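You operate a simulated robot arm through the tools that you are given. There is no shell and no other tool. Be economical: measure what you need, move in short steps, check, and stop when the job is done.

You run a simulated robot arm. Do the job below in one go: nothing can be reset, and whatever is moved stays where it is left.

## Task
Put the red block on the middle of the black board away on the small steel shelf. Put the green peg on top of the steel weight. Put the purple box from the left half of the long steel bench on the right end of the black board. Take the black pad on the left half of the long steel bench and put it away on the right end of the hooded bench. Fetch the blue box from the top of the white table and set it on top of the green boxes. Shut the green gate. Put one of the egg shells from the right half of the long steel bench on the left half of the long steel bench. Any order will do. Set down upright: red block.
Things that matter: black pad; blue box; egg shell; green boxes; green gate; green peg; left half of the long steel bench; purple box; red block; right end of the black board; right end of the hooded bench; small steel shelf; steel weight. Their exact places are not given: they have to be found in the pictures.

It is judged by the outcome, as a careful person would: the job done as asked, and still so three seconds after it is handed in. It fails if anything else is knocked over, pushed out of place, dropped, spilled or broken.

## Robot
A 7-joint arm with a vacuum gripper on a trunk, on a base that drives. Base frame: it is fixed to the floor where the robot stands at the start and does not move with it; the origin is under the middle of the robot, x ahead of it, y to its left, z up; the surface under the hand at the start is at about z = 0.81. Units: m, rad, N and s.
Its first joint turns from -2.897 to 2.897 rad. Places, roughly: black pad (7x5x4 cm) [-2.2, 2.8, 0.8]; blue box [-2.5, 2.5, 1]; egg shell (5x4x2 cm) [-2, 4.9, 0.8]; green boxes (16x22x10 cm) [-2.9, 2.9, 0.9]; green gate [-1.8, 4.2, 0.9]; green peg (3x3x5 cm) [-1.7, 3, 0.8]; left half of the long steel bench [-2, 3.4, 0.8]; purple box [-2.25, 3, 0.75]; red block (8x6x6 cm) [0.6, -0.1, 0.8]; right end of the black board [0.7, -0.7, 0.8]; right end of the hooded bench [-2.8, -0.4, 0.8]; small steel shelf (29x16 cm) [0.28, -7.82, 0.76]; steel weight [-2, 3.75, 0.75]. Payload 1.06 kg.
Tool frame: the origin (TCP) lies in the middle of the cups' lips, and z points out of the cups. The gripper has 1 cup of 0.024 m across, covering 0.024 by 0.024 m (tool x, y); the bellows give 0.008 m. With the vacuum on, a cup seals on a smooth face that it is pressed against (1 to 4 N); it does not hold porous or soft things. The pull reaches 23 N.
Orientation is told as [roll, pitch, yaw] about the base's x, y, z axes, in that order, counted from this pose: with the cups facing straight down, the tool's x points along the base's -x, its y along +y and its z along -z.

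## Interface
- The arm moves only by the tool servo_tool. Its argument "commands" is one flat list of numbers, 7 for each row, row after row: the shift along the tool's x, y, z in units of 150 mm (1.0 is 150 mm), then the turn, a rotation vector about the tool's x, y, z in units of 60 degrees (1.0 is 60 degrees), then the vacuum: 1 switches it on, 0 off. In form: [dx, dy, dz, ax, ay, az, suction, dx, dy, dz, ax, ay, az, suction, ...]. A call has 1 to 12 rows; each row is the pose to reach, as a shift and turn from the pose commanded when the call began, along the tool's axes at that moment. A call with a number of a shift or a turn outside -1 to 1 is refused whole. Each row takes 0.2 s and may step no farther than 0.05 m and 0.15 rad from the row before; otherwise, or with a gripper value out of range, the whole call is refused. Where a pose cannot be reached the arm comes as near as it can. A force on the tool above 40 N (or 10 N above the force at the start of the call, whichever is more), or a blocked arm, ends the call early, and 0.2 s more pass. The pull builds up within a second once a cup has sealed. Time passes only in rows, and 0.2 s behind the last, so rows that repeat a pose give it time. It gives the time, the measured TCP pose, the force on the tool (base axes) and the pull of the vacuum at its end, in the units of the frame above (readings bear some noise), with the torque about the TCP (base axes, N m) and any sound that the robot's microphone picked up, and new pictures: "views" is both (left out), scene, wrist or none.
- Cameras (640 x 400 px; columns grow to the right, rows downward): "scene" is now at [0.1495, 0.1395, 1.4884]; the picture's right is [-0.83, -0.56, 0.00], its down [-0.32, 0.48, -0.82] and it looks along [0.46, -0.68, -0.58] (base axes); focal length 283 px, centre (320, 200). "wrist" rides on the gripper at [0.078, 0.019, -0.096] in the tool frame; the picture's right is [-0.24, 0.97, 0.00], its down [-0.71, -0.17, -0.69] and it looks along [-0.67, -0.16, 0.73] (tool axes); focal length 243 px, centre (320, 200).
- roll_base(legs): drives the robot by 1 to 6 legs, each [ahead, left, turn to the left] in m, m and rad, along the robot's own axes; the way and the turn of a leg run together, so that a leg with both is an arc; at most 1.5 m and 3.142 rad a leg. The arm and the cameras ride along, it lands a little off, and it stops where it bumps. It gives what a move gives, and a new picture of the scene camera.
- pan_tilt(pan, tilt): turns the head with the scene camera to pan (to the left, within 2.094 rad either way) and tilt (down, from -0.506 to 1.204), counted from straight ahead of the robot. It gives what a move gives, and a new picture of the scene camera.
- measure_at(camera, pixels): for up to 12 pixels [column, row] of the newest picture of that camera ("zoom" is the newest enlarged one), the place [x, y, z] in the base frame of the surface seen there, good to about 0.003 m. The clock stands still meanwhile.
- zoom(camera, box): a new picture of the part [left, top, right, bottom] of that camera's present view, enlarged. The clock stands still meanwhile.
- finish_job(): hands the job in; it is judged then, once.

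Keep the steps short. Do not move on a guess: measure, check each grasp and each placing, and mend mistakes. In all there are 131 turns and 260 pictures (those below and enlarged ones count). Leave the vacuum off and the arm clear of the work at the hand-in unless told otherwise, and finish with a single line.

The tools are called after ">>>" as a command line: name --argument value ..., lists and objects as JSON in quotes. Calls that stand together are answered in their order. servo_tool: Moves the arm, as the interface text tells. Its arguments: {"type":"object","properties":{"commands":{"type":"array"},"views":{"type":"string","enum":["both","scene","wrist","none"]}},"required":["commands"]} The other tools are called the same way: roll_base (legs) drives the base; pan_tilt (pan, tilt) turns the head that bears the scene camera; measure_at (camera, pixels) gives the place of the surface under pixels of a picture; zoom (camera, box) takes an enlarged picture of a part of a camera's view; finish_job () hands the job in.

At the start:

```text
t: 0.0
position: [0.6004, -0.3757, 1.1478]
ee_rot: [0.001, 0.0, -0.001]
wrist_force: [-0.3, 0.0, -0.5]
ft_torque: [-0.03, -0.02, 0.0]
pull: 0.1
robot x, y, heading: [-0.0005, 0.0009, 0.001]
head pan, tilt: [-0.972, 0.613]
```

scene: 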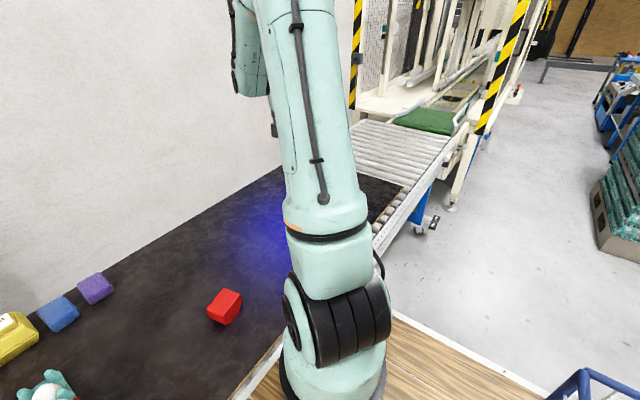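
wrist: 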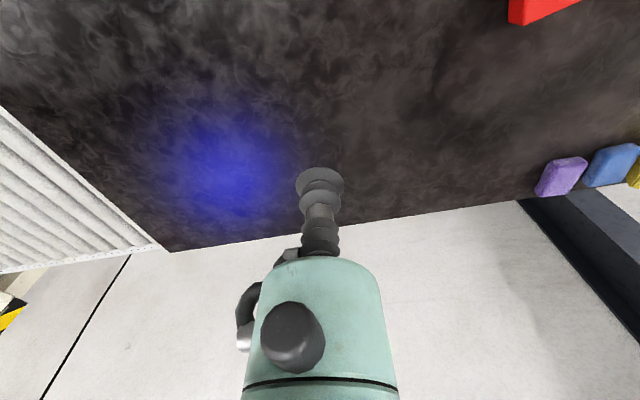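

The red block shows at about (225,306) in the scene view. I measure it and take a closer look.

>>> measure_at --camera "scene" --pixels '[[222, 303], [212, 306], [236, 300], [225, 318], [200, 320], [240, 230], [370, 190], [95, 285], [60, 310]]'

>>> zoom --camera "scene" --box '[170, 260, 290, 340]'

>>> pan_tilt --pan 0.0 --tilt 0.8

```text
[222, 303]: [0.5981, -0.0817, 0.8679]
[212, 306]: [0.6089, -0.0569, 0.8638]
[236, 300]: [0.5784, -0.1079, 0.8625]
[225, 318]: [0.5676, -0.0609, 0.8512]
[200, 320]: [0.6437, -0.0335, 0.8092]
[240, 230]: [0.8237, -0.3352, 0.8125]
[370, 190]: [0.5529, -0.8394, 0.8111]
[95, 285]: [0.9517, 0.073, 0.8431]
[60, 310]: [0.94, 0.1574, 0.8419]
```

```text
5.00 times, centred on (230, 300) of scene
```

zoom: 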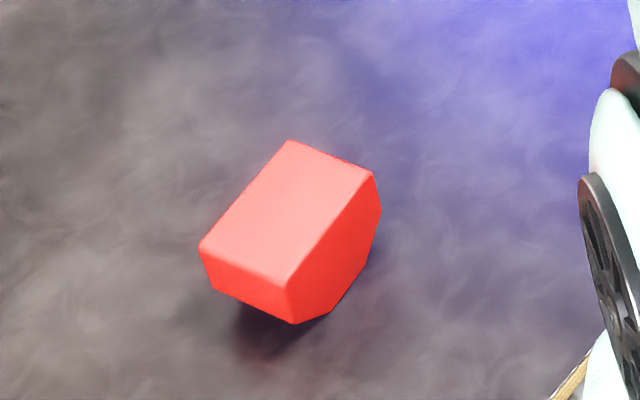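

```text
t: 1.2
position: [0.5993, -0.3747, 1.1477]
ee_rot: [0.0, -0.001, 0.0]
wrist_force: [0.3, -0.2, 0.0]
ft_torque: [-0.02, -0.04, 0.0]
pull: 0.0
robot x, y, heading: [0.0031, 0.0025, -0.003]
head pan, tilt: [0.0, 0.799]
```

scene: 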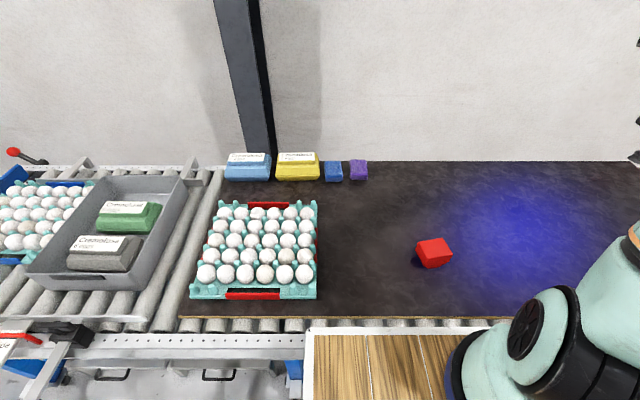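

The board is now seen from above. I zoom on the block to learn its shape.

>>> zoom --camera "scene" --box '[394, 225, 474, 275]'

>>> measure_at --camera "scene" --pixels '[[423, 246], [432, 248], [444, 242], [447, 262], [424, 264], [433, 258], [395, 262]]'

```text
8.00 times, centred on (434, 250) of scene
```

zoom: 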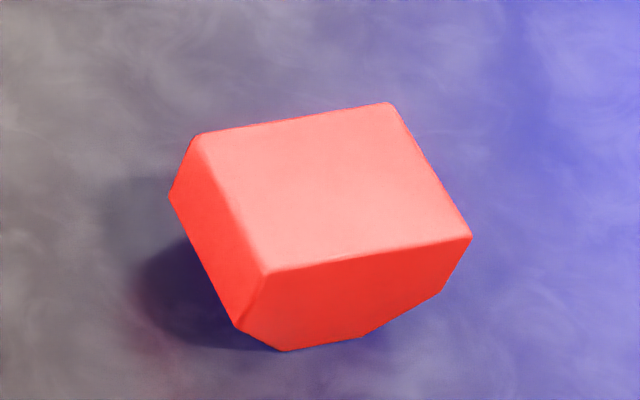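

```text
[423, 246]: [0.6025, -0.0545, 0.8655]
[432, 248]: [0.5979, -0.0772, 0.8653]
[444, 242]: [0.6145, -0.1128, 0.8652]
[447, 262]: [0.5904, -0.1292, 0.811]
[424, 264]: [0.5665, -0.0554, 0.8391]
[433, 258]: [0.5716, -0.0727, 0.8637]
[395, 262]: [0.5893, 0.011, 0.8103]
```

The block's flat top is at z≈0.865, its centre about (0.597,-0.09), and it tapers below. I move the cup toward it: 150 mm in +y, 120 mm down.

>>> servo_tool --commands '[0, 0.2, 0.16, 0, 0, 0, 0, 0, 0.4, 0.32, 0, 0, 0, 0, 0, 0.6, 0.48, 0, 0, 0, 0, 0, 0.8, 0.64, 0, 0, 0, 0, 0, 1, 0.8, 0, 0, 0, 0]' --views "none"

>>> servo_tool --commands '[0, 0.2, 0.1, 0, 0, 0, 0, 0, 0.4, 0.2, 0, 0, 0, 0, 0, 0.6, 0.3, 0, 0, 0, 0, 0, 0.8, 0.4, 0, 0, 0, 0, 0.01, 0.9, 0.5, 0, 0, 0, 0, 0.01, 0.9, 0.6, 0, 0, 0, 0]' --views "both"

```text
t: 2.5
position: [0.5998, -0.2257, 1.0295]
ee_rot: [0.001, 0.001, -0.001]
wrist_force: [0.1, 0.9, -0.2]
ft_torque: [0.01, 0.02, 0.0]
pull: 0.1
robot x, y, heading: [0.0017, -0.0005, -0.004]
head pan, tilt: [0.0, 0.799]
```

```text
t: 3.9
position: [0.5989, -0.0906, 0.9392]
ee_rot: [0.001, 0.0, -0.001]
wrist_force: [0.8, -1.0, -0.1]
ft_torque: [0.0, -0.02, 0.0]
pull: 0.1
robot x, y, heading: [-0.0021, -0.0007, -0.002]
head pan, tilt: [0.0, 0.799]
```

scene: 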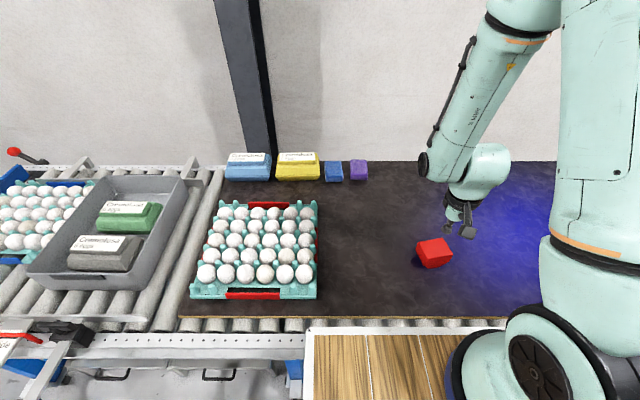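
wrist: 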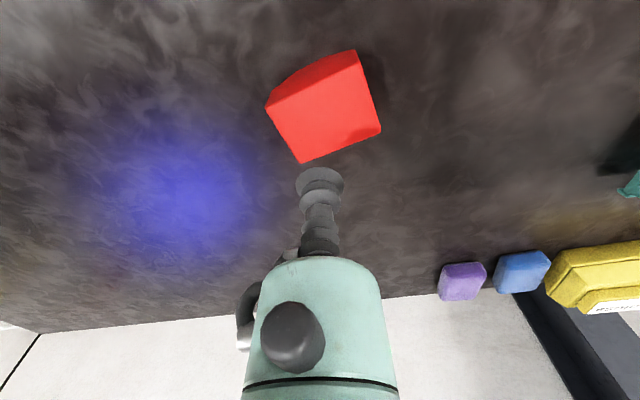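

The cup is above the block. I check the top-face centre with the wrist camera.

>>> measure_at --camera "wrist" --pixels '[[272, 112], [355, 78], [377, 127], [302, 158], [327, 118]]'

```text
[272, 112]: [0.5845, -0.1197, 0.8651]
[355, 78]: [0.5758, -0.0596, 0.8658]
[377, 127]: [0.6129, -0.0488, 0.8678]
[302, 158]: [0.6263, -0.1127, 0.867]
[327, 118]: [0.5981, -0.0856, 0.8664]
```

Top centre ≈ (0.600,-0.085,0.866). I descend with vacuum on and press lightly.

>>> servo_tool --commands '[0, 0.035, 0.2, 0, 0, 0, 1, 0, 0.035, 0.4, 0, 0, 0, 1, 0, 0.035, 0.47, 0, 0, 0, 1, 0, 0.035, 0.5, 0, 0, 0, 1, 0, 0.035, 0.51, 0, 0, 0, 1, 0, 0.035, 0.51, 0, 0, 0, 1, 0, 0.035, 0.51, 0, 0, 0, 1, 0, 0.035, 0.51, 0, 0, 0, 1]' --views "none"

```text
t: 5.7
position: [0.5985, -0.0849, 0.8614]
ee_rot: [0.001, -0.001, 0.0]
wrist_force: [4.9, 4.4, 6.4]
ft_torque: [0.04, -0.02, -0.01]
pull: 23.6
robot x, y, heading: [-0.0008, -0.0019, -0.001]
head pan, tilt: [0.0, 0.799]
```

Sealed, pull 23.6 N. I lift it straight up.

>>> servo_tool --commands '[0, 0, -0.1, 0, 0, 0, 1, 0, 0, -0.3, 0, 0, 0, 1, 0, 0, -0.5, 0, 0, 0, 1, 0, 0, -0.75, 0, 0, 0, 1, 0, 0, -1, 0, 0, 0, 1]' --views "both"

```text
t: 6.8
position: [0.6001, -0.0869, 1.0109]
ee_rot: [0.001, 0.0, 0.0]
wrist_force: [0.0, 0.4, -4.1]
ft_torque: [0.03, 0.02, -0.02]
pull: 22.9
robot x, y, heading: [-0.0021, 0.0013, 0.003]
head pan, tilt: [0.0, 0.799]
```

scene: 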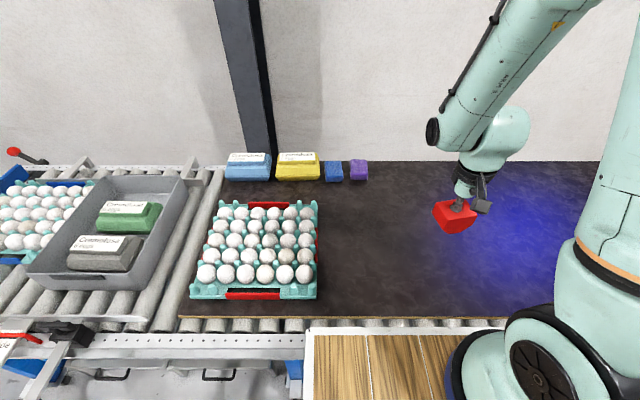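
wrist: 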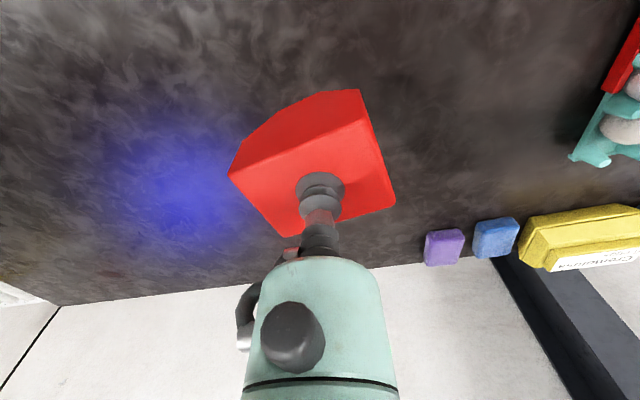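

Held. Now I look right and behind to plan the drive to the small steel shelf at (0.28,-7.82).

>>> pan_tilt --pan -1.5 --tilt 0.3

>>> pan_tilt --pan -2.09 --tilt 0.3

>>> pan_tilt --pan 2.09 --tilt 0.3

```text
t: 8.4
position: [0.6002, -0.0872, 1.0114]
ee_rot: [0.002, -0.001, 0.0]
wrist_force: [-0.6, -0.1, -2.5]
ft_torque: [0.02, -0.01, 0.02]
pull: 22.7
robot x, y, heading: [0.0006, -0.0036, 0.0]
head pan, tilt: [-1.499, 0.3]
```

scene: 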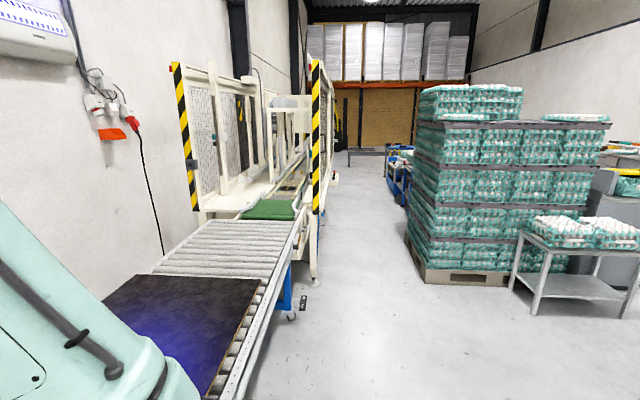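

```text
t: 9.4
position: [0.5996, -0.0863, 1.0104]
ee_rot: [-0.001, 0.001, 0.001]
wrist_force: [-0.3, 0.4, -2.9]
ft_torque: [0.03, 0.01, -0.01]
pull: 22.6
robot x, y, heading: [-0.0015, 0.0039, -0.006]
head pan, tilt: [-2.089, 0.3]
```

scene: 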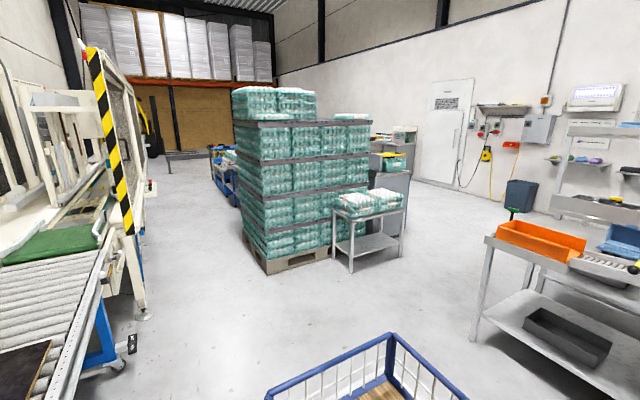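

```text
t: 12.8
position: [0.5999, -0.0867, 1.0113]
ee_rot: [0.002, 0.001, 0.0]
wrist_force: [0.2, -0.4, -3.1]
ft_torque: [0.02, 0.0, -0.01]
pull: 23.1
robot x, y, heading: [0.003, -0.0025, 0.001]
head pan, tilt: [2.089, 0.3]
```

scene: 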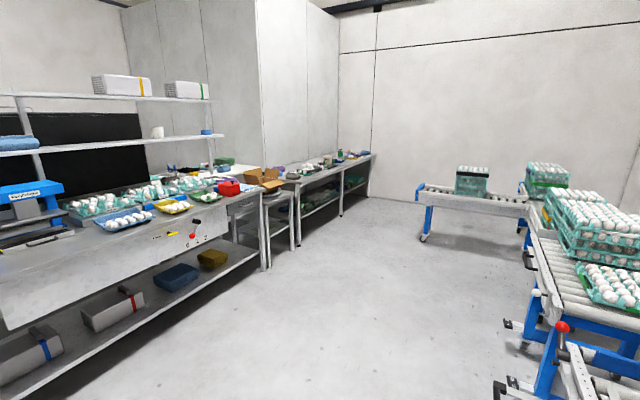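

I measure landmarks in this left-back view first.

>>> measure_at --camera "scene" --pixels '[[265, 270], [20, 395], [262, 190], [370, 155], [372, 195], [420, 240], [230, 185], [70, 225], [545, 400], [300, 245], [285, 205], [230, 140]]'

>>> pan_tilt --pan -1.8 --tilt 0.3

```text
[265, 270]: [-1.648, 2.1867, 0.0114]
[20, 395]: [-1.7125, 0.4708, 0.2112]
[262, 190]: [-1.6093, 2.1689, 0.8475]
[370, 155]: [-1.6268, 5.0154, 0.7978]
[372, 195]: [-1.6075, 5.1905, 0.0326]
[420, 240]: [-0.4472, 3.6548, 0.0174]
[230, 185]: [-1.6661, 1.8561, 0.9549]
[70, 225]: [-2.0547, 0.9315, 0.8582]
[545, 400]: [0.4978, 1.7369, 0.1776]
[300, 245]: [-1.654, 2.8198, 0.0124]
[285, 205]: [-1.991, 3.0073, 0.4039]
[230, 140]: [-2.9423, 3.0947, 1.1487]
```

```text
t: 16.0
position: [0.6007, -0.0864, 1.0117]
ee_rot: [0.0, -0.002, -0.002]
wrist_force: [-0.1, 0.2, -2.0]
ft_torque: [0.0, 0.0, 0.01]
pull: 22.8
robot x, y, heading: [-0.0006, -0.0001, -0.004]
head pan, tilt: [-1.799, 0.3]
```

scene: 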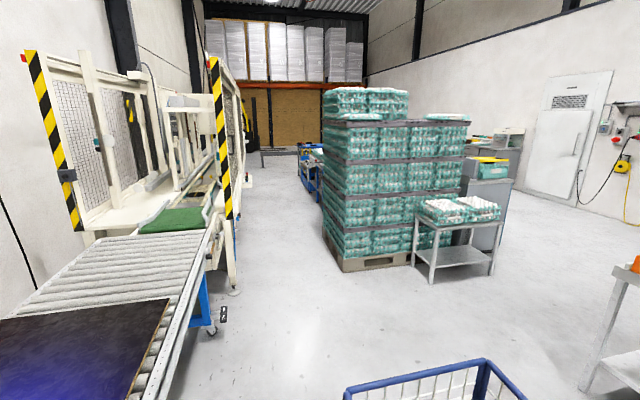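

Now I measure the corridor toward the shelf.

>>> measure_at --camera "scene" --pixels '[[235, 292], [213, 330], [342, 270], [410, 265], [248, 185], [300, 155], [320, 203], [280, 155], [425, 285], [360, 395], [500, 370], [590, 395]]'

>>> zoom --camera "scene" --box '[220, 120, 340, 200]'

```text
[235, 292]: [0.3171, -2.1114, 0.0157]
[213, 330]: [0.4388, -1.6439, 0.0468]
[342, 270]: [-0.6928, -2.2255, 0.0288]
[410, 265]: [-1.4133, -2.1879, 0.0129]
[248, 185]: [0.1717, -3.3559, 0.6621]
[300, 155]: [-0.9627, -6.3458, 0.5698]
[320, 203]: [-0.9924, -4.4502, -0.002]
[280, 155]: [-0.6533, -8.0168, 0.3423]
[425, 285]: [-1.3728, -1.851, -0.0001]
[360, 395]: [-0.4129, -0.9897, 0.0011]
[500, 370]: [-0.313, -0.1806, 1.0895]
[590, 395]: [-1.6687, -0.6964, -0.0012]
```

```text
5.00 times, centred on (280, 160) of scene
```

zoom: 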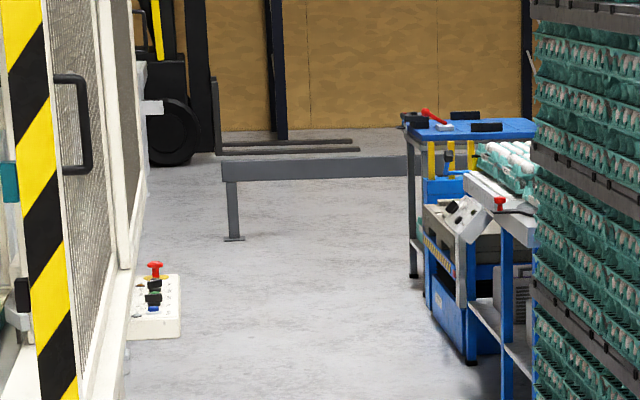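

The corridor runs between x≈-0.69 (pallet) and x≈+0.2 (gate frame). I back off, turn right and look ahead.

>>> roll_base --legs '[[-0.4, 0, 0], [0, 0, -1.571]]'

>>> pan_tilt --pan 0 --tilt 0.3

```text
t: 22.3
position: [-0.4803, -0.6021, 1.0114]
ee_rot: [0.0, 0.001, -1.559]
wrist_force: [0.3, -0.3, -2.9]
ft_torque: [0.01, 0.01, -0.01]
pull: 22.9
robot x, y, heading: [-0.4007, 0.0004, -1.556]
head pan, tilt: [-1.799, 0.3]
```

scene: 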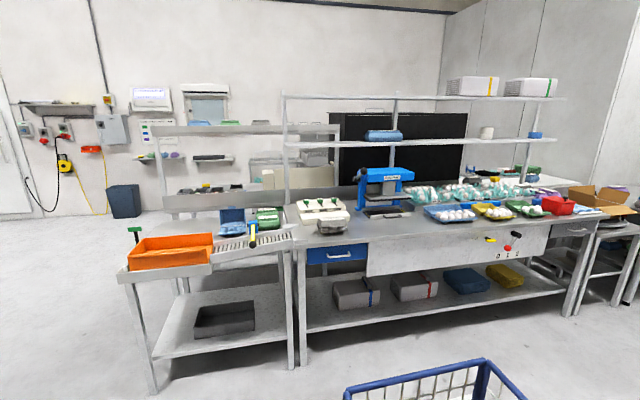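

```text
t: 24.1
position: [-0.4784, -0.6028, 1.0121]
ee_rot: [0.0, -0.001, -1.56]
wrist_force: [-0.1, -0.1, -2.9]
ft_torque: [-0.01, -0.02, 0.0]
pull: 22.9
robot x, y, heading: [-0.4037, -0.0014, -1.559]
head pan, tilt: [0.0, 0.3]
```

scene: 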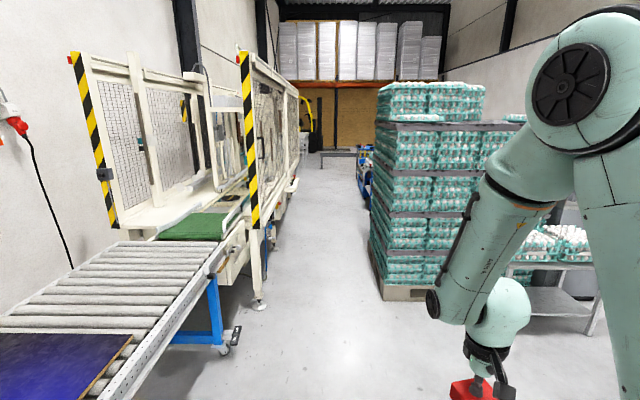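

Way ahead is clear. I shift left 0.2 m and drive along the corridor, in two legs, then look.

>>> roll_base --legs '[[0.3, 0.2, -0.012], [1.5, 0, 0], [1.0, 0, 0]]'

```text
t: 38.2
position: [-0.3093, -3.3879, 1.011]
ee_rot: [0.0, 0.0, -1.582]
wrist_force: [-0.7, -1.5, -2.3]
ft_torque: [0.0, -0.03, 0.0]
pull: 23.1
robot x, y, heading: [-0.2139, -2.7876, -1.581]
head pan, tilt: [0.0, 0.3]
```

scene: 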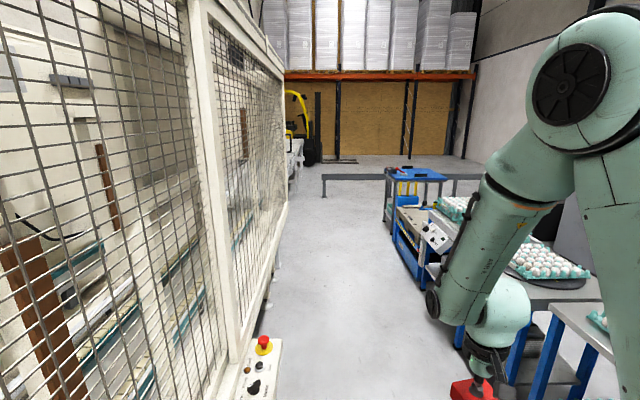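

I measure the clearances ahead.

>>> measure_at --camera "scene" --pixels '[[275, 345], [245, 395], [285, 245], [432, 290], [385, 220], [322, 190], [300, 155], [290, 190], [380, 175], [460, 350], [440, 270], [270, 300]]'

>>> zoom --camera "scene" --box '[260, 80, 400, 200]'

```text
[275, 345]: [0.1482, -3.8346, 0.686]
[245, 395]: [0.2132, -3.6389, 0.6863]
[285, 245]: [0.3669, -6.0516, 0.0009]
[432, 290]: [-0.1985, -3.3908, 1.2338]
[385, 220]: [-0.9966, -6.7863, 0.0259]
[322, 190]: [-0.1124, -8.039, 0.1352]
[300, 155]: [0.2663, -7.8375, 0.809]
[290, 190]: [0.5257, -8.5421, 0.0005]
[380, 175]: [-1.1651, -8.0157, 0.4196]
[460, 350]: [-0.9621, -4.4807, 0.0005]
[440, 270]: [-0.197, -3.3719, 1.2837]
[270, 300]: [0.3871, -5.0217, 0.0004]
```

```text
3.33 times, centred on (330, 140) of scene
```

zoom: 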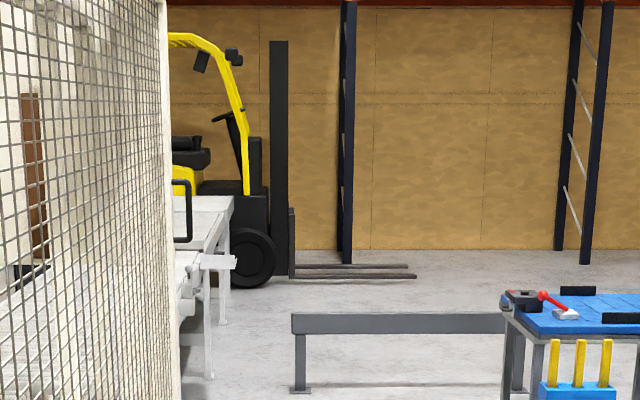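

The ledge is at (≈0.28,-7.82), sticking out left of the machine. I shift 0.13 m right to clear the control box (x≥0.15) and carry on, stopping near y≈-6.7.

>>> roll_base --legs '[[0.4, -0.13, 0.01], [1.5, 0, 0], [1.5, 0, 0], [0.5, 0, 0]]'

```text
t: 57.3
position: [-0.4799, -7.271, 1.0113]
ee_rot: [0.001, 0.0, -1.557]
wrist_force: [0.5, -0.8, -2.9]
ft_torque: [-0.02, -0.01, 0.02]
pull: 22.9
robot x, y, heading: [-0.4001, -6.6699, -1.559]
head pan, tilt: [0.0, 0.3]
```

scene: 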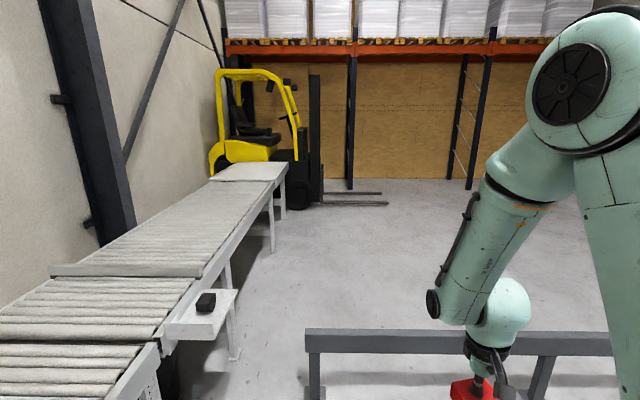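

The small shelf is at (200,318), with a small black thing on its far side. I measure and zoom.

>>> measure_at --camera "scene" --pixels '[[165, 335], [215, 338], [237, 291], [200, 292], [205, 302], [215, 295], [200, 325], [190, 322], [207, 312], [160, 325], [310, 330], [310, 395]]'

>>> zoom --camera "scene" --box '[140, 270, 260, 350]'

```text
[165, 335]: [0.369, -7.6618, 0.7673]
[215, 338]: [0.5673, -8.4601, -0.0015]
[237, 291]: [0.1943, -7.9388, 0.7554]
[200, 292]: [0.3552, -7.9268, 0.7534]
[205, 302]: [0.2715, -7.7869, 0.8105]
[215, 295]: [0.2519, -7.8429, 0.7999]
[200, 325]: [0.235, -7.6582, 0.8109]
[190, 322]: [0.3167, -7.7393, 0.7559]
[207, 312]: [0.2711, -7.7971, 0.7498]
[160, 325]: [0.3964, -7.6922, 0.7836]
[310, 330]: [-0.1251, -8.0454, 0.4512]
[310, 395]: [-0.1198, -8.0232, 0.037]
```

```text
5.00 times, centred on (200, 310) of scene
```

zoom: 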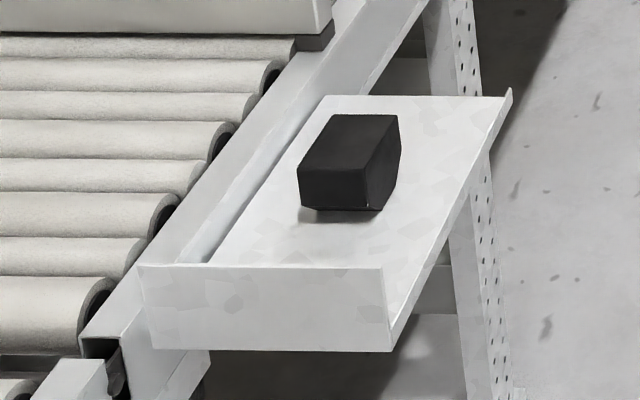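

The shelf has a raised lip (z 0.81) on its near side; floor z≈0.755; a black object sits around (0.27,-7.82). Free spot ≈(0.28,-7.715). I drive closer and turn left toward it.

>>> roll_base --legs '[[0.43, 0.12, 0], [0, 0, 0.8]]'

>>> pan_tilt --pan 0 --tilt 0.8

```text
t: 62.1
position: [0.1099, -7.5664, 1.0104]
ee_rot: [-0.001, 0.0, -0.748]
wrist_force: [-1.0, 0.2, -2.3]
ft_torque: [0.04, -0.02, 0.0]
pull: 23.2
robot x, y, heading: [-0.2707, -7.0947, -0.751]
head pan, tilt: [0.0, 0.3]
```

scene: 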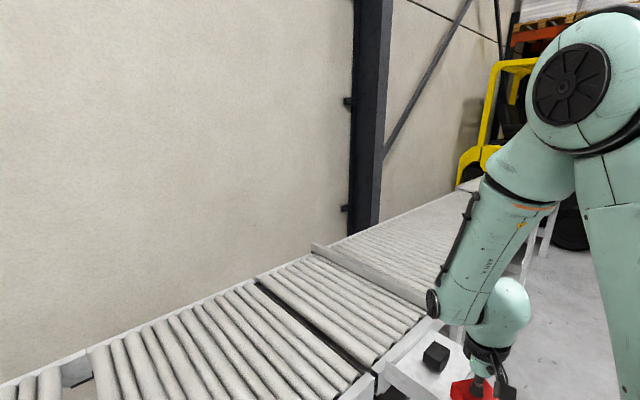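

```text
t: 63.1
position: [0.1097, -7.5664, 1.011]
ee_rot: [0.001, 0.001, -0.748]
wrist_force: [-0.2, 0.1, -2.9]
ft_torque: [-0.02, 0.0, 0.01]
pull: 22.7
robot x, y, heading: [-0.2692, -7.095, -0.75]
head pan, tilt: [0.0, 0.799]
```

scene: 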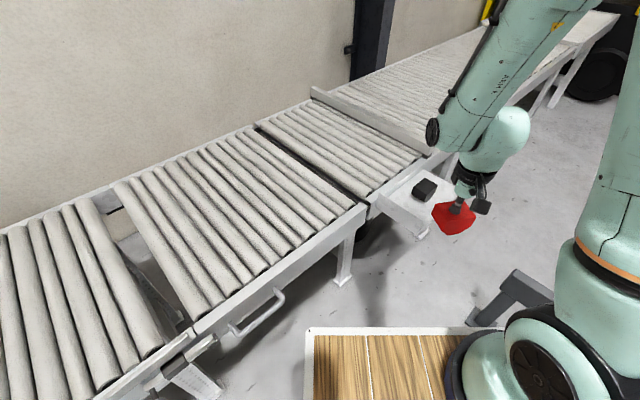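

I measure the shelf from here to set the exact placing spot.

>>> zoom --camera "scene" --box '[360, 150, 480, 250]'

>>> measure_at --camera "scene" --pixels '[[380, 198], [418, 228], [395, 192], [410, 205], [415, 190], [424, 182], [425, 201], [412, 185], [434, 186], [428, 212], [405, 215], [402, 200]]'

```text
4.00 times, centred on (420, 200) of scene
```

zoom: 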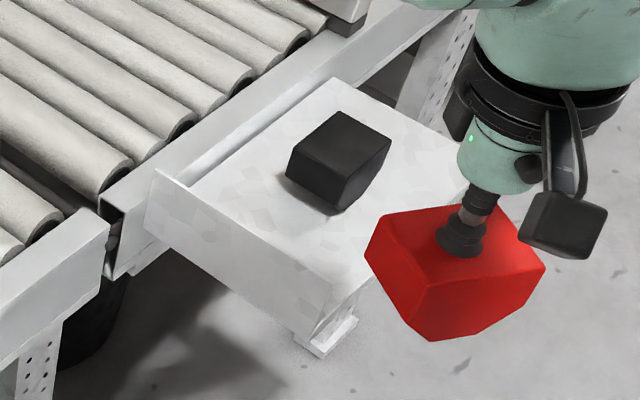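

```text
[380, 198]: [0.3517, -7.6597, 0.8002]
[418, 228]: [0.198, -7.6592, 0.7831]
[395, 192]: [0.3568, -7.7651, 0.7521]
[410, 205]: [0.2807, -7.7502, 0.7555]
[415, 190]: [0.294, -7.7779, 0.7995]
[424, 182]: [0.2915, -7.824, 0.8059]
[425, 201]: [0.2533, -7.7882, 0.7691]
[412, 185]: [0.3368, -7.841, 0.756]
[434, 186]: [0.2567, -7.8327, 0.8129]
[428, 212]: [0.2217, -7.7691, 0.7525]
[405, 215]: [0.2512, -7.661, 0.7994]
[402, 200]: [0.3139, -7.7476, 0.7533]
```

Free strip: y -7.665 to -7.775, x 0.19–0.36. Target tool point (0.275,-7.72). I move 150 mm forward while turning the block so its long side lies along x.

>>> servo_tool --commands '[-0.14, 0, 0, 0, 0, 0.135, 1, -0.28, 0, 0, 0, 0, 0.27, 1, -0.43, 0, 0, 0, 0, 0.405, 1, -0.57, 0, 0, 0, 0, 0.54, 1, -0.71, 0, 0, 0, 0, 0.675, 1, -0.86, 0, 0, 0, 0, 0.81, 1, -1, 0, 0, 0, 0, 0.95, 1]' --views "both"

```text
t: 64.7
position: [0.2208, -7.6686, 1.012]
ee_rot: [0.0, -0.001, -1.746]
wrist_force: [0.1, -1.0, -2.8]
ft_torque: [-0.01, -0.02, 0.0]
pull: 22.8
robot x, y, heading: [-0.2703, -7.096, -0.746]
head pan, tilt: [0.0, 0.799]
```

scene: 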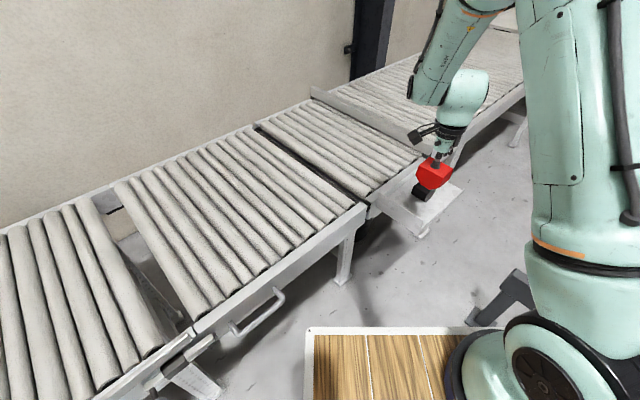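
wrist: 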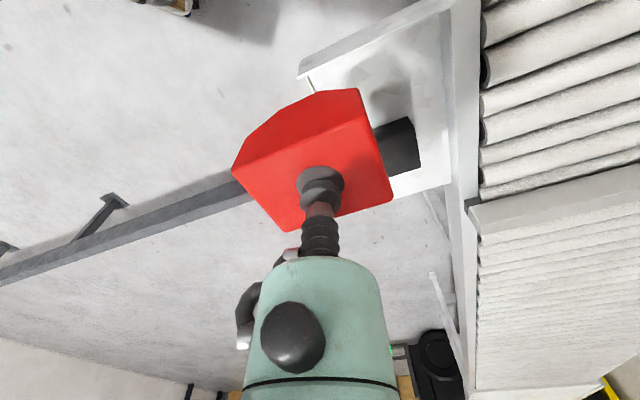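

Aligned with the shelf. I move over the spot and go down to just above the lip, then check.

>>> servo_tool --commands '[-0.14, 0.2, 0, 0, 0, 0, 1, -0.273, 0.413, 0, 0, 0, 0, 1, -0.273, 0.413, 0.25, 0, 0, 0, 1, -0.273, 0.413, 0.5, 0, 0, 0, 1, -0.273, 0.413, 0.75, 0, 0, 0, 1, -0.273, 0.413, 0.87, 0, 0, 0, 1]' --views "both"

>>> zoom --camera "scene" --box '[360, 150, 480, 250]'

```text
t: 66.1
position: [0.2729, -7.7177, 0.882]
ee_rot: [-0.001, 0.0, -1.743]
wrist_force: [0.5, 0.1, -2.5]
ft_torque: [0.01, -0.01, -0.01]
pull: 22.8
robot x, y, heading: [-0.2687, -7.0959, -0.747]
head pan, tilt: [0.0, 0.799]
```

scene: 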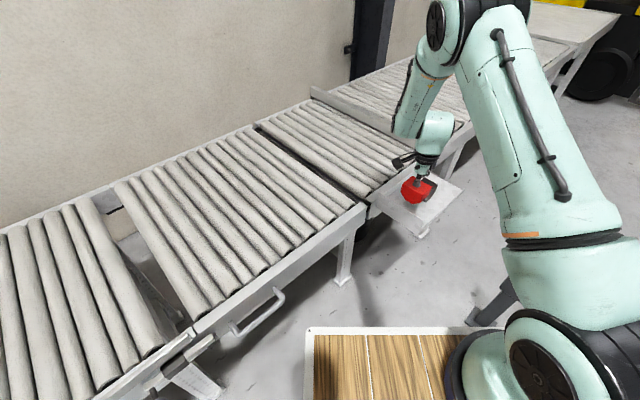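
wrist: 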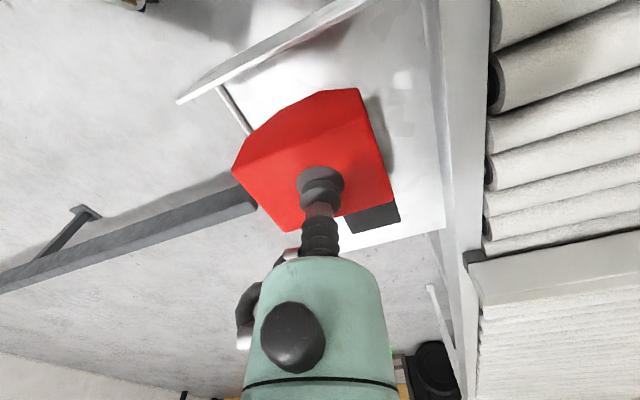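

```text
4.00 times, centred on (420, 200) of scene
```

zoom: 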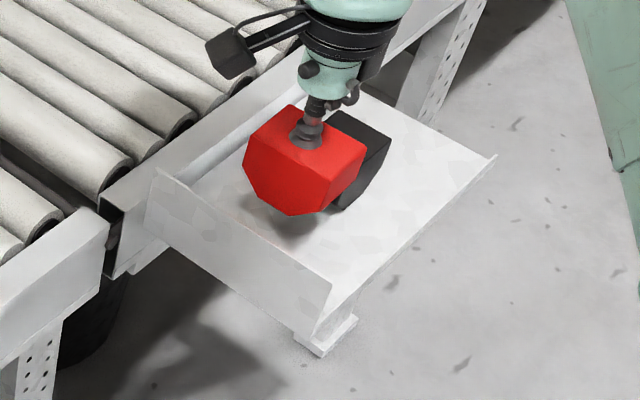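

The block hangs clear of both lip and black object. I lower it onto the shelf.

>>> servo_tool --commands '[0, 0, 0.2, 0, 0, 0, 1, 0, 0, 0.4, 0, 0, 0, 1, 0, 0, 0.46, 0, 0, 0, 1, 0, 0, 0.48, 0, 0, 0, 1]' --views "none"

```text
t: 67.1
position: [0.274, -7.7194, 0.8101]
ee_rot: [0.0, -0.001, -1.744]
wrist_force: [-0.3, 1.3, 14.8]
ft_torque: [0.04, 0.07, 0.0]
pull: 22.4
robot x, y, heading: [-0.2685, -7.0967, -0.749]
head pan, tilt: [0.0, 0.799]
```

Contact (14.8 N up). I ease up a touch, switch the vacuum off, wait and rise.

>>> servo_tool --commands '[0, 0, -0.015, 0, 0, 0, 0, 0, 0, -0.015, 0, 0, 0, 0, 0, 0, -0.015, 0, 0, 0, 0, 0, 0, -0.015, 0, 0, 0, 0, 0, 0, -0.1, 0, 0, 0, 0, 0, 0, -0.3, 0, 0, 0, 0, 0, 0, -0.6, 0, 0, 0, 0, 0, 0, -0.9, 0, 0, 0, 0]' --views "both"

>>> zoom --camera "scene" --box '[360, 150, 480, 250]'

```text
t: 68.9
position: [0.2704, -7.7209, 0.9431]
ee_rot: [0.002, 0.001, -1.744]
wrist_force: [0.4, -0.6, 0.0]
ft_torque: [0.0, 0.0, 0.02]
pull: 0.0
robot x, y, heading: [-0.2724, -7.0937, -0.747]
head pan, tilt: [0.0, 0.799]
```

scene: 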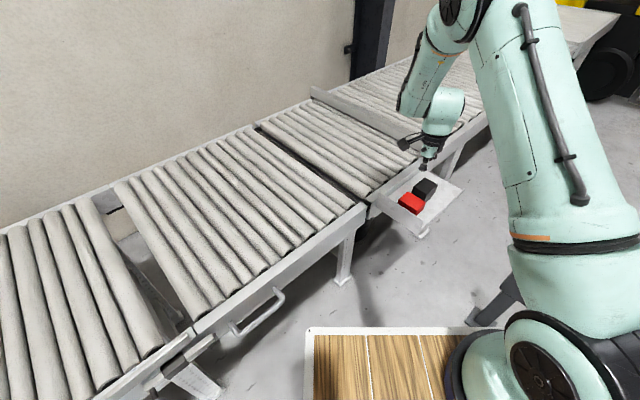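
wrist: 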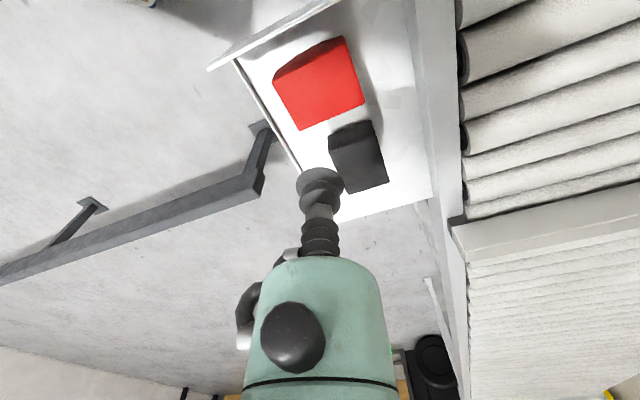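

```text
4.00 times, centred on (420, 200) of scene
```

zoom: 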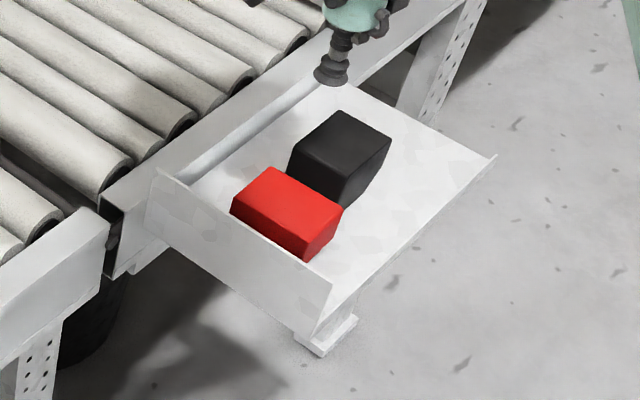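

Red block stands on the shelf. I verify its top is level.

>>> measure_at --camera "wrist" --pixels '[[283, 85], [342, 48], [360, 98], [302, 125], [320, 88], [345, 150], [335, 155]]'

>>> zoom --camera "wrist" --box '[220, 10, 420, 210]'

```text
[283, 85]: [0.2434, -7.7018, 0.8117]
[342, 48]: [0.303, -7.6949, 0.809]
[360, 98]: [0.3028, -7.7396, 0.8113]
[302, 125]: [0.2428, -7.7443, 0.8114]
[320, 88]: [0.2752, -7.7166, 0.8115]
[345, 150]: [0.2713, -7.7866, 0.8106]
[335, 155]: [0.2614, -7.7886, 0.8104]
```

```text
2.00 times, centred on (320, 110) of wrist
```

zoom: 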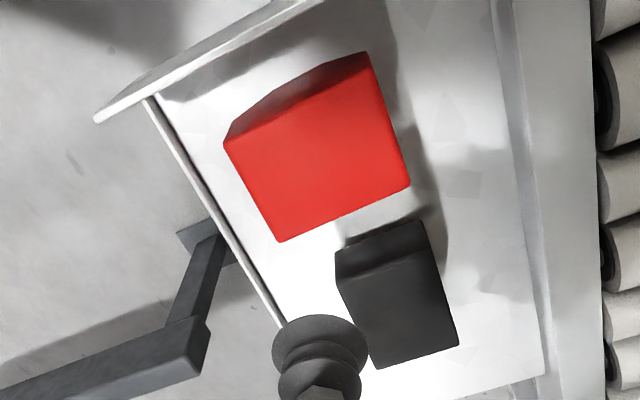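

Level and standing free (z 0.811). I rise and fold back to a travel pose.

>>> servo_tool --commands '[0, 0, -0.3, 0, 0, 0, 0, 0, 0, -0.6, 0, 0, 0, 0, 0.09, -0.135, -0.7, 0, 0, -0.135, 0, 0.18, -0.27, -0.7, 0, 0, -0.27, 0, 0.26, -0.4, -0.7, 0, 0, -0.4, 0, 0.35, -0.54, -0.7, 0, 0, -0.54, 0, 0.44, -0.68, -0.7, 0, 0, -0.675, 0, 0.53, -0.81, -0.7, 0, 0, -0.81, 0, 0.615, -0.945, -0.7, 0, 0, -0.95, 0]' --views "none"

>>> roll_base --legs '[[0, 0, -0.824]]'

```text
t: 70.9
position: [0.1489, -7.6037, 1.0483]
ee_rot: [0.001, 0.0, -0.745]
wrist_force: [-1.2, 0.0, -0.2]
ft_torque: [0.02, 0.0, -0.02]
pull: 0.0
robot x, y, heading: [-0.2717, -7.098, -0.747]
head pan, tilt: [0.0, 0.799]
```

```text
t: 73.4
position: [-0.3649, -7.7468, 1.0483]
ee_rot: [-0.001, 0.0, -1.583]
wrist_force: [-0.1, -0.5, -0.2]
ft_torque: [0.01, -0.01, 0.01]
pull: 0.0
robot x, y, heading: [-0.2723, -7.0944, -1.577]
head pan, tilt: [0.0, 0.799]
```

scene: 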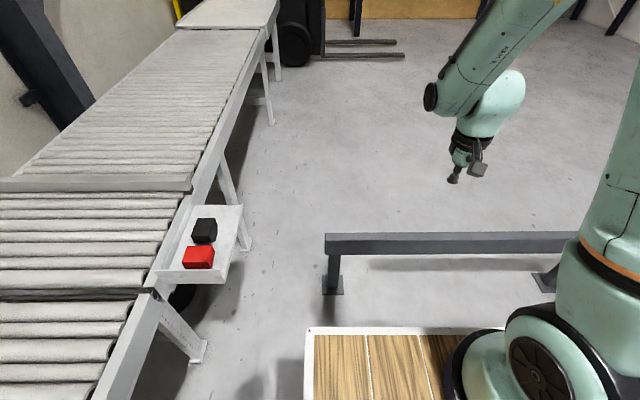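

Corridor at x≈-0.27 leaves 0.4 m each side. I reverse straight back to about y=0.

>>> roll_base --legs '[[-1.5, 0, 0], [-1.5, 0, 0], [-1.5, 0, 0], [-1.5, 0, 0], [-1.0, 0, 0]]'

```text
t: 106.8
position: [-0.3365, -0.728, 1.0474]
ee_rot: [0.002, 0.0, -1.565]
wrist_force: [0.9, 0.6, 0.3]
ft_torque: [-0.05, 0.03, 0.02]
pull: 0.1
robot x, y, heading: [-0.2546, -0.0731, -1.566]
head pan, tilt: [0.0, 0.799]
```

scene: 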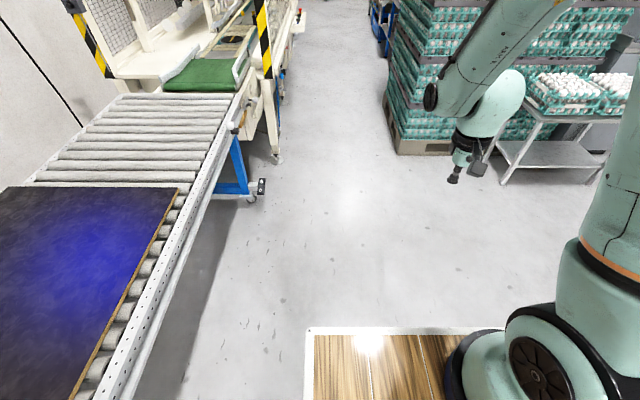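

I step right away from the conveyor, turn to face the benches, and move along to about y=1.5.

>>> roll_base --legs '[[0, -0.45, 0], [0, 0, -1.571], [0.2, -1.5, 0], [0, -0.8, 0]]'

>>> pan_tilt --pan -0.5 --tilt 0.5

```text
refused: leg 3 is longer than a leg can be; nothing moved
```

```text
t: 107.8
position: [-0.3373, -0.7285, 1.0481]
ee_rot: [-0.001, 0.0, -1.565]
wrist_force: [-1.0, 0.2, -0.8]
ft_torque: [0.01, 0.0, -0.01]
pull: 0.1
robot x, y, heading: [-0.2509, -0.0703, -1.565]
head pan, tilt: [-0.499, 0.499]
```

scene: 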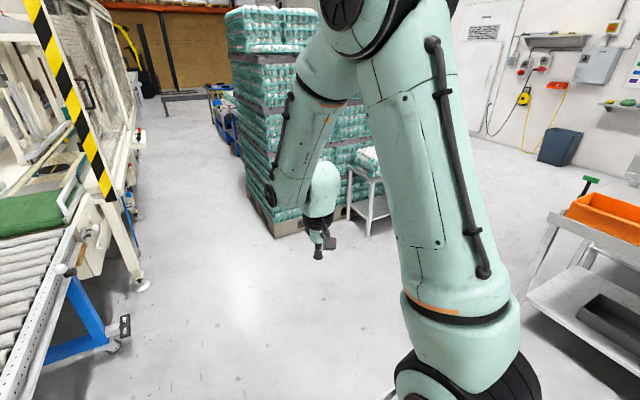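

The leg was too long; I split it.

>>> roll_base --legs '[[0, -0.45, 0], [0, 0, -1.571], [0.2, -1.4, 0], [0, -0.9, 0]]'

>>> pan_tilt --pan -0.4 --tilt 0.5

```text
t: 125.5
position: [-1.5667, 2.3324, 1.049]
ee_rot: [0.001, 0.0, -3.124]
wrist_force: [-0.1, -0.2, 0.6]
ft_torque: [0.0, -0.02, -0.01]
pull: 0.1
robot x, y, heading: [-0.9145, 2.2573, -3.127]
head pan, tilt: [-0.499, 0.499]
```

scene: 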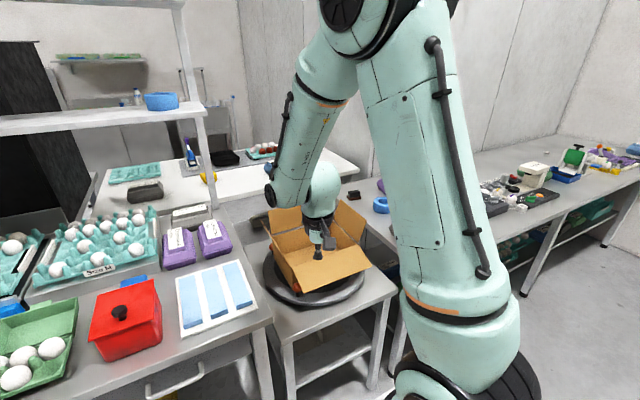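

```text
t: 126.2
position: [-1.5665, 2.3318, 1.0479]
ee_rot: [-0.001, 0.0, -3.127]
wrist_force: [0.2, -0.7, -0.3]
ft_torque: [0.0, 0.0, 0.04]
pull: 0.1
robot x, y, heading: [-0.9103, 2.2561, -3.127]
head pan, tilt: [-0.4, 0.499]
```

scene: 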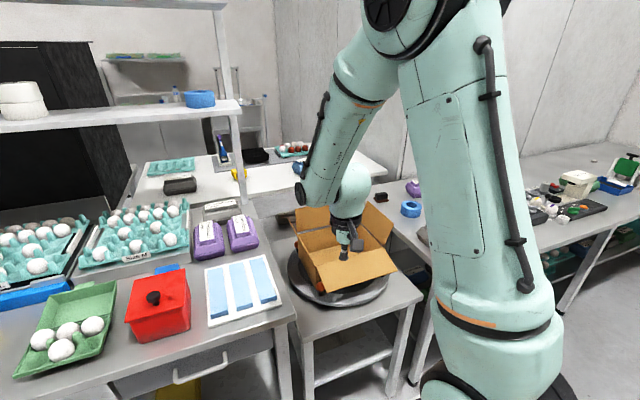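

I see a stool with a carton ahead, the white table behind it, and the long bench to the right. I move on to y≈3.1 and look around with the arm out of the way.

>>> roll_base --legs '[[0.08, -0.85, 0]]'

>>> pan_tilt --pan 0.25 --tilt 0.6

>>> pan_tilt --pan -1.0 --tilt 0.6

```text
t: 130.8
position: [-1.6615, 3.1994, 1.048]
ee_rot: [-0.001, -0.001, -3.125]
wrist_force: [0.0, 0.3, 0.0]
ft_torque: [0.0, 0.0, -0.03]
pull: 0.1
robot x, y, heading: [-1.0097, 3.1231, -3.12]
head pan, tilt: [-0.4, 0.499]
```

scene: 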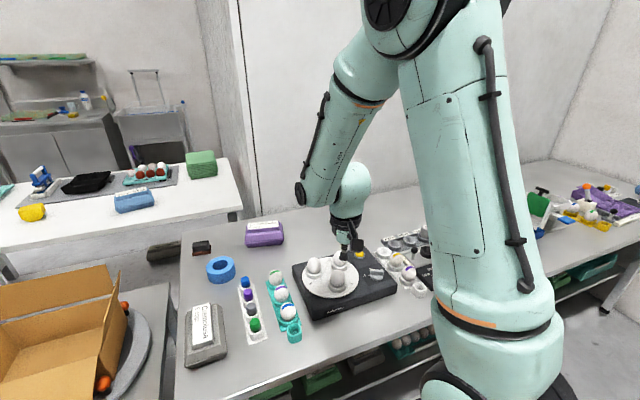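

```text
t: 131.8
position: [-1.6614, 3.1999, 1.0484]
ee_rot: [0.0, 0.0, -3.122]
wrist_force: [0.3, 0.5, 0.1]
ft_torque: [0.02, 0.0, -0.02]
pull: 0.1
robot x, y, heading: [-1.0073, 3.1261, -3.12]
head pan, tilt: [0.25, 0.6]
```

scene: 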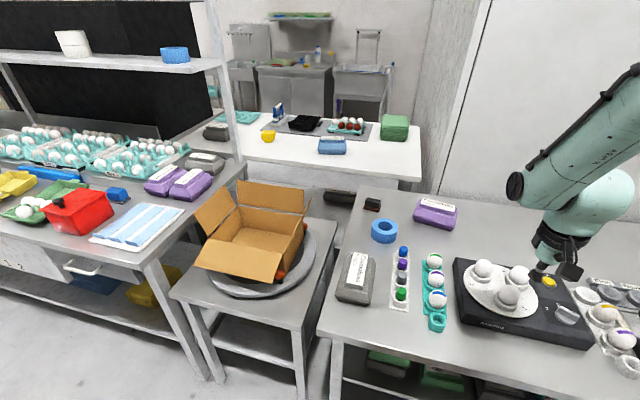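

```text
t: 133.3
position: [-1.6629, 3.1988, 1.0494]
ee_rot: [0.001, 0.0, -3.124]
wrist_force: [-0.2, 1.6, 0.8]
ft_torque: [-0.01, 0.01, 0.0]
pull: 0.0
robot x, y, heading: [-1.0062, 3.1237, -3.127]
head pan, tilt: [-1.0, 0.6]
```

scene: 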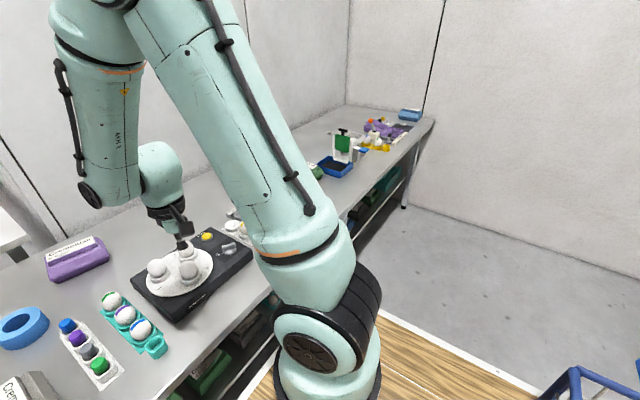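

I recognise most items. I return the head to pan 0.25 and measure them.

>>> pan_tilt --pan 0.25 --tilt 0.6

>>> measure_at --camera "scene" --pixels '[[371, 204], [435, 212], [332, 146], [394, 122], [394, 137], [401, 293], [420, 178], [280, 165], [300, 200], [315, 240], [200, 290], [320, 330]]'

>>> measure_at --camera "scene" --pixels '[[354, 190], [215, 270], [330, 210], [350, 260], [250, 110], [210, 95], [418, 130], [332, 138], [380, 122], [408, 122], [345, 127], [240, 215]]'

>>> zoom --camera "scene" --box '[200, 60, 440, 210]'

```text
t: 134.7
position: [-1.6617, 3.1987, 1.0484]
ee_rot: [-0.001, 0.0, -3.123]
wrist_force: [-1.5, 0.1, 0.1]
ft_torque: [0.02, -0.02, 0.01]
pull: 0.1
robot x, y, heading: [-1.005, 3.1271, -3.123]
head pan, tilt: [0.25, 0.6]
```

scene: 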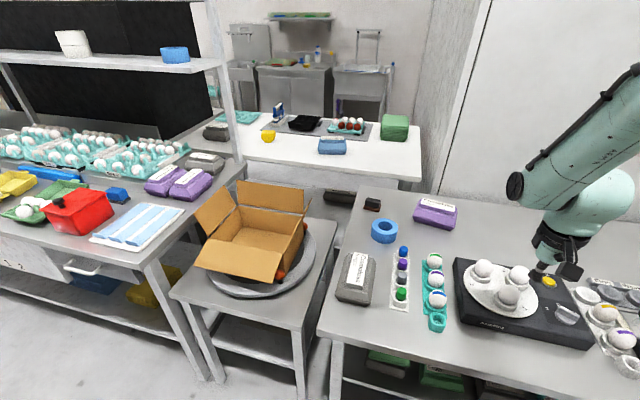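

```text
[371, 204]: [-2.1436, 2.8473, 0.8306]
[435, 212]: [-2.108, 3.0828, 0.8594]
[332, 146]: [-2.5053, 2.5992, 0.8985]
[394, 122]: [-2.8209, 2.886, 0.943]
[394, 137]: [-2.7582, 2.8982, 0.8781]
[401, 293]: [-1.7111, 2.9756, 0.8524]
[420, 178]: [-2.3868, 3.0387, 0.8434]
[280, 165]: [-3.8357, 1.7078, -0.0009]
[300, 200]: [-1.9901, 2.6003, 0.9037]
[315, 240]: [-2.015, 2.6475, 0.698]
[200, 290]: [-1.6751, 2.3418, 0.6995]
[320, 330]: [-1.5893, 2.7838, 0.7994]
```

```text
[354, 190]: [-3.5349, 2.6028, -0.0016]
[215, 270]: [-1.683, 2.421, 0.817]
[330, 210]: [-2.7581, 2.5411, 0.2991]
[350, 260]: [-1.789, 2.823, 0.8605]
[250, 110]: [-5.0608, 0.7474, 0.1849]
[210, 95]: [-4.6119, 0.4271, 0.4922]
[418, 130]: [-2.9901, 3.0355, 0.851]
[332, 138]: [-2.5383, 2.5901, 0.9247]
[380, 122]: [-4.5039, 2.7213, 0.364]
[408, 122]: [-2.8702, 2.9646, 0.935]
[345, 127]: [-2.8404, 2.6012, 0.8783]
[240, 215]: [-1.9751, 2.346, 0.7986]
```

```text
2.67 times, centred on (320, 135) of scene
```

zoom: 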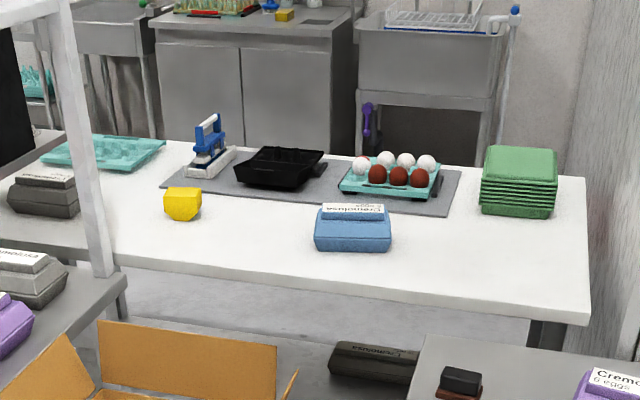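

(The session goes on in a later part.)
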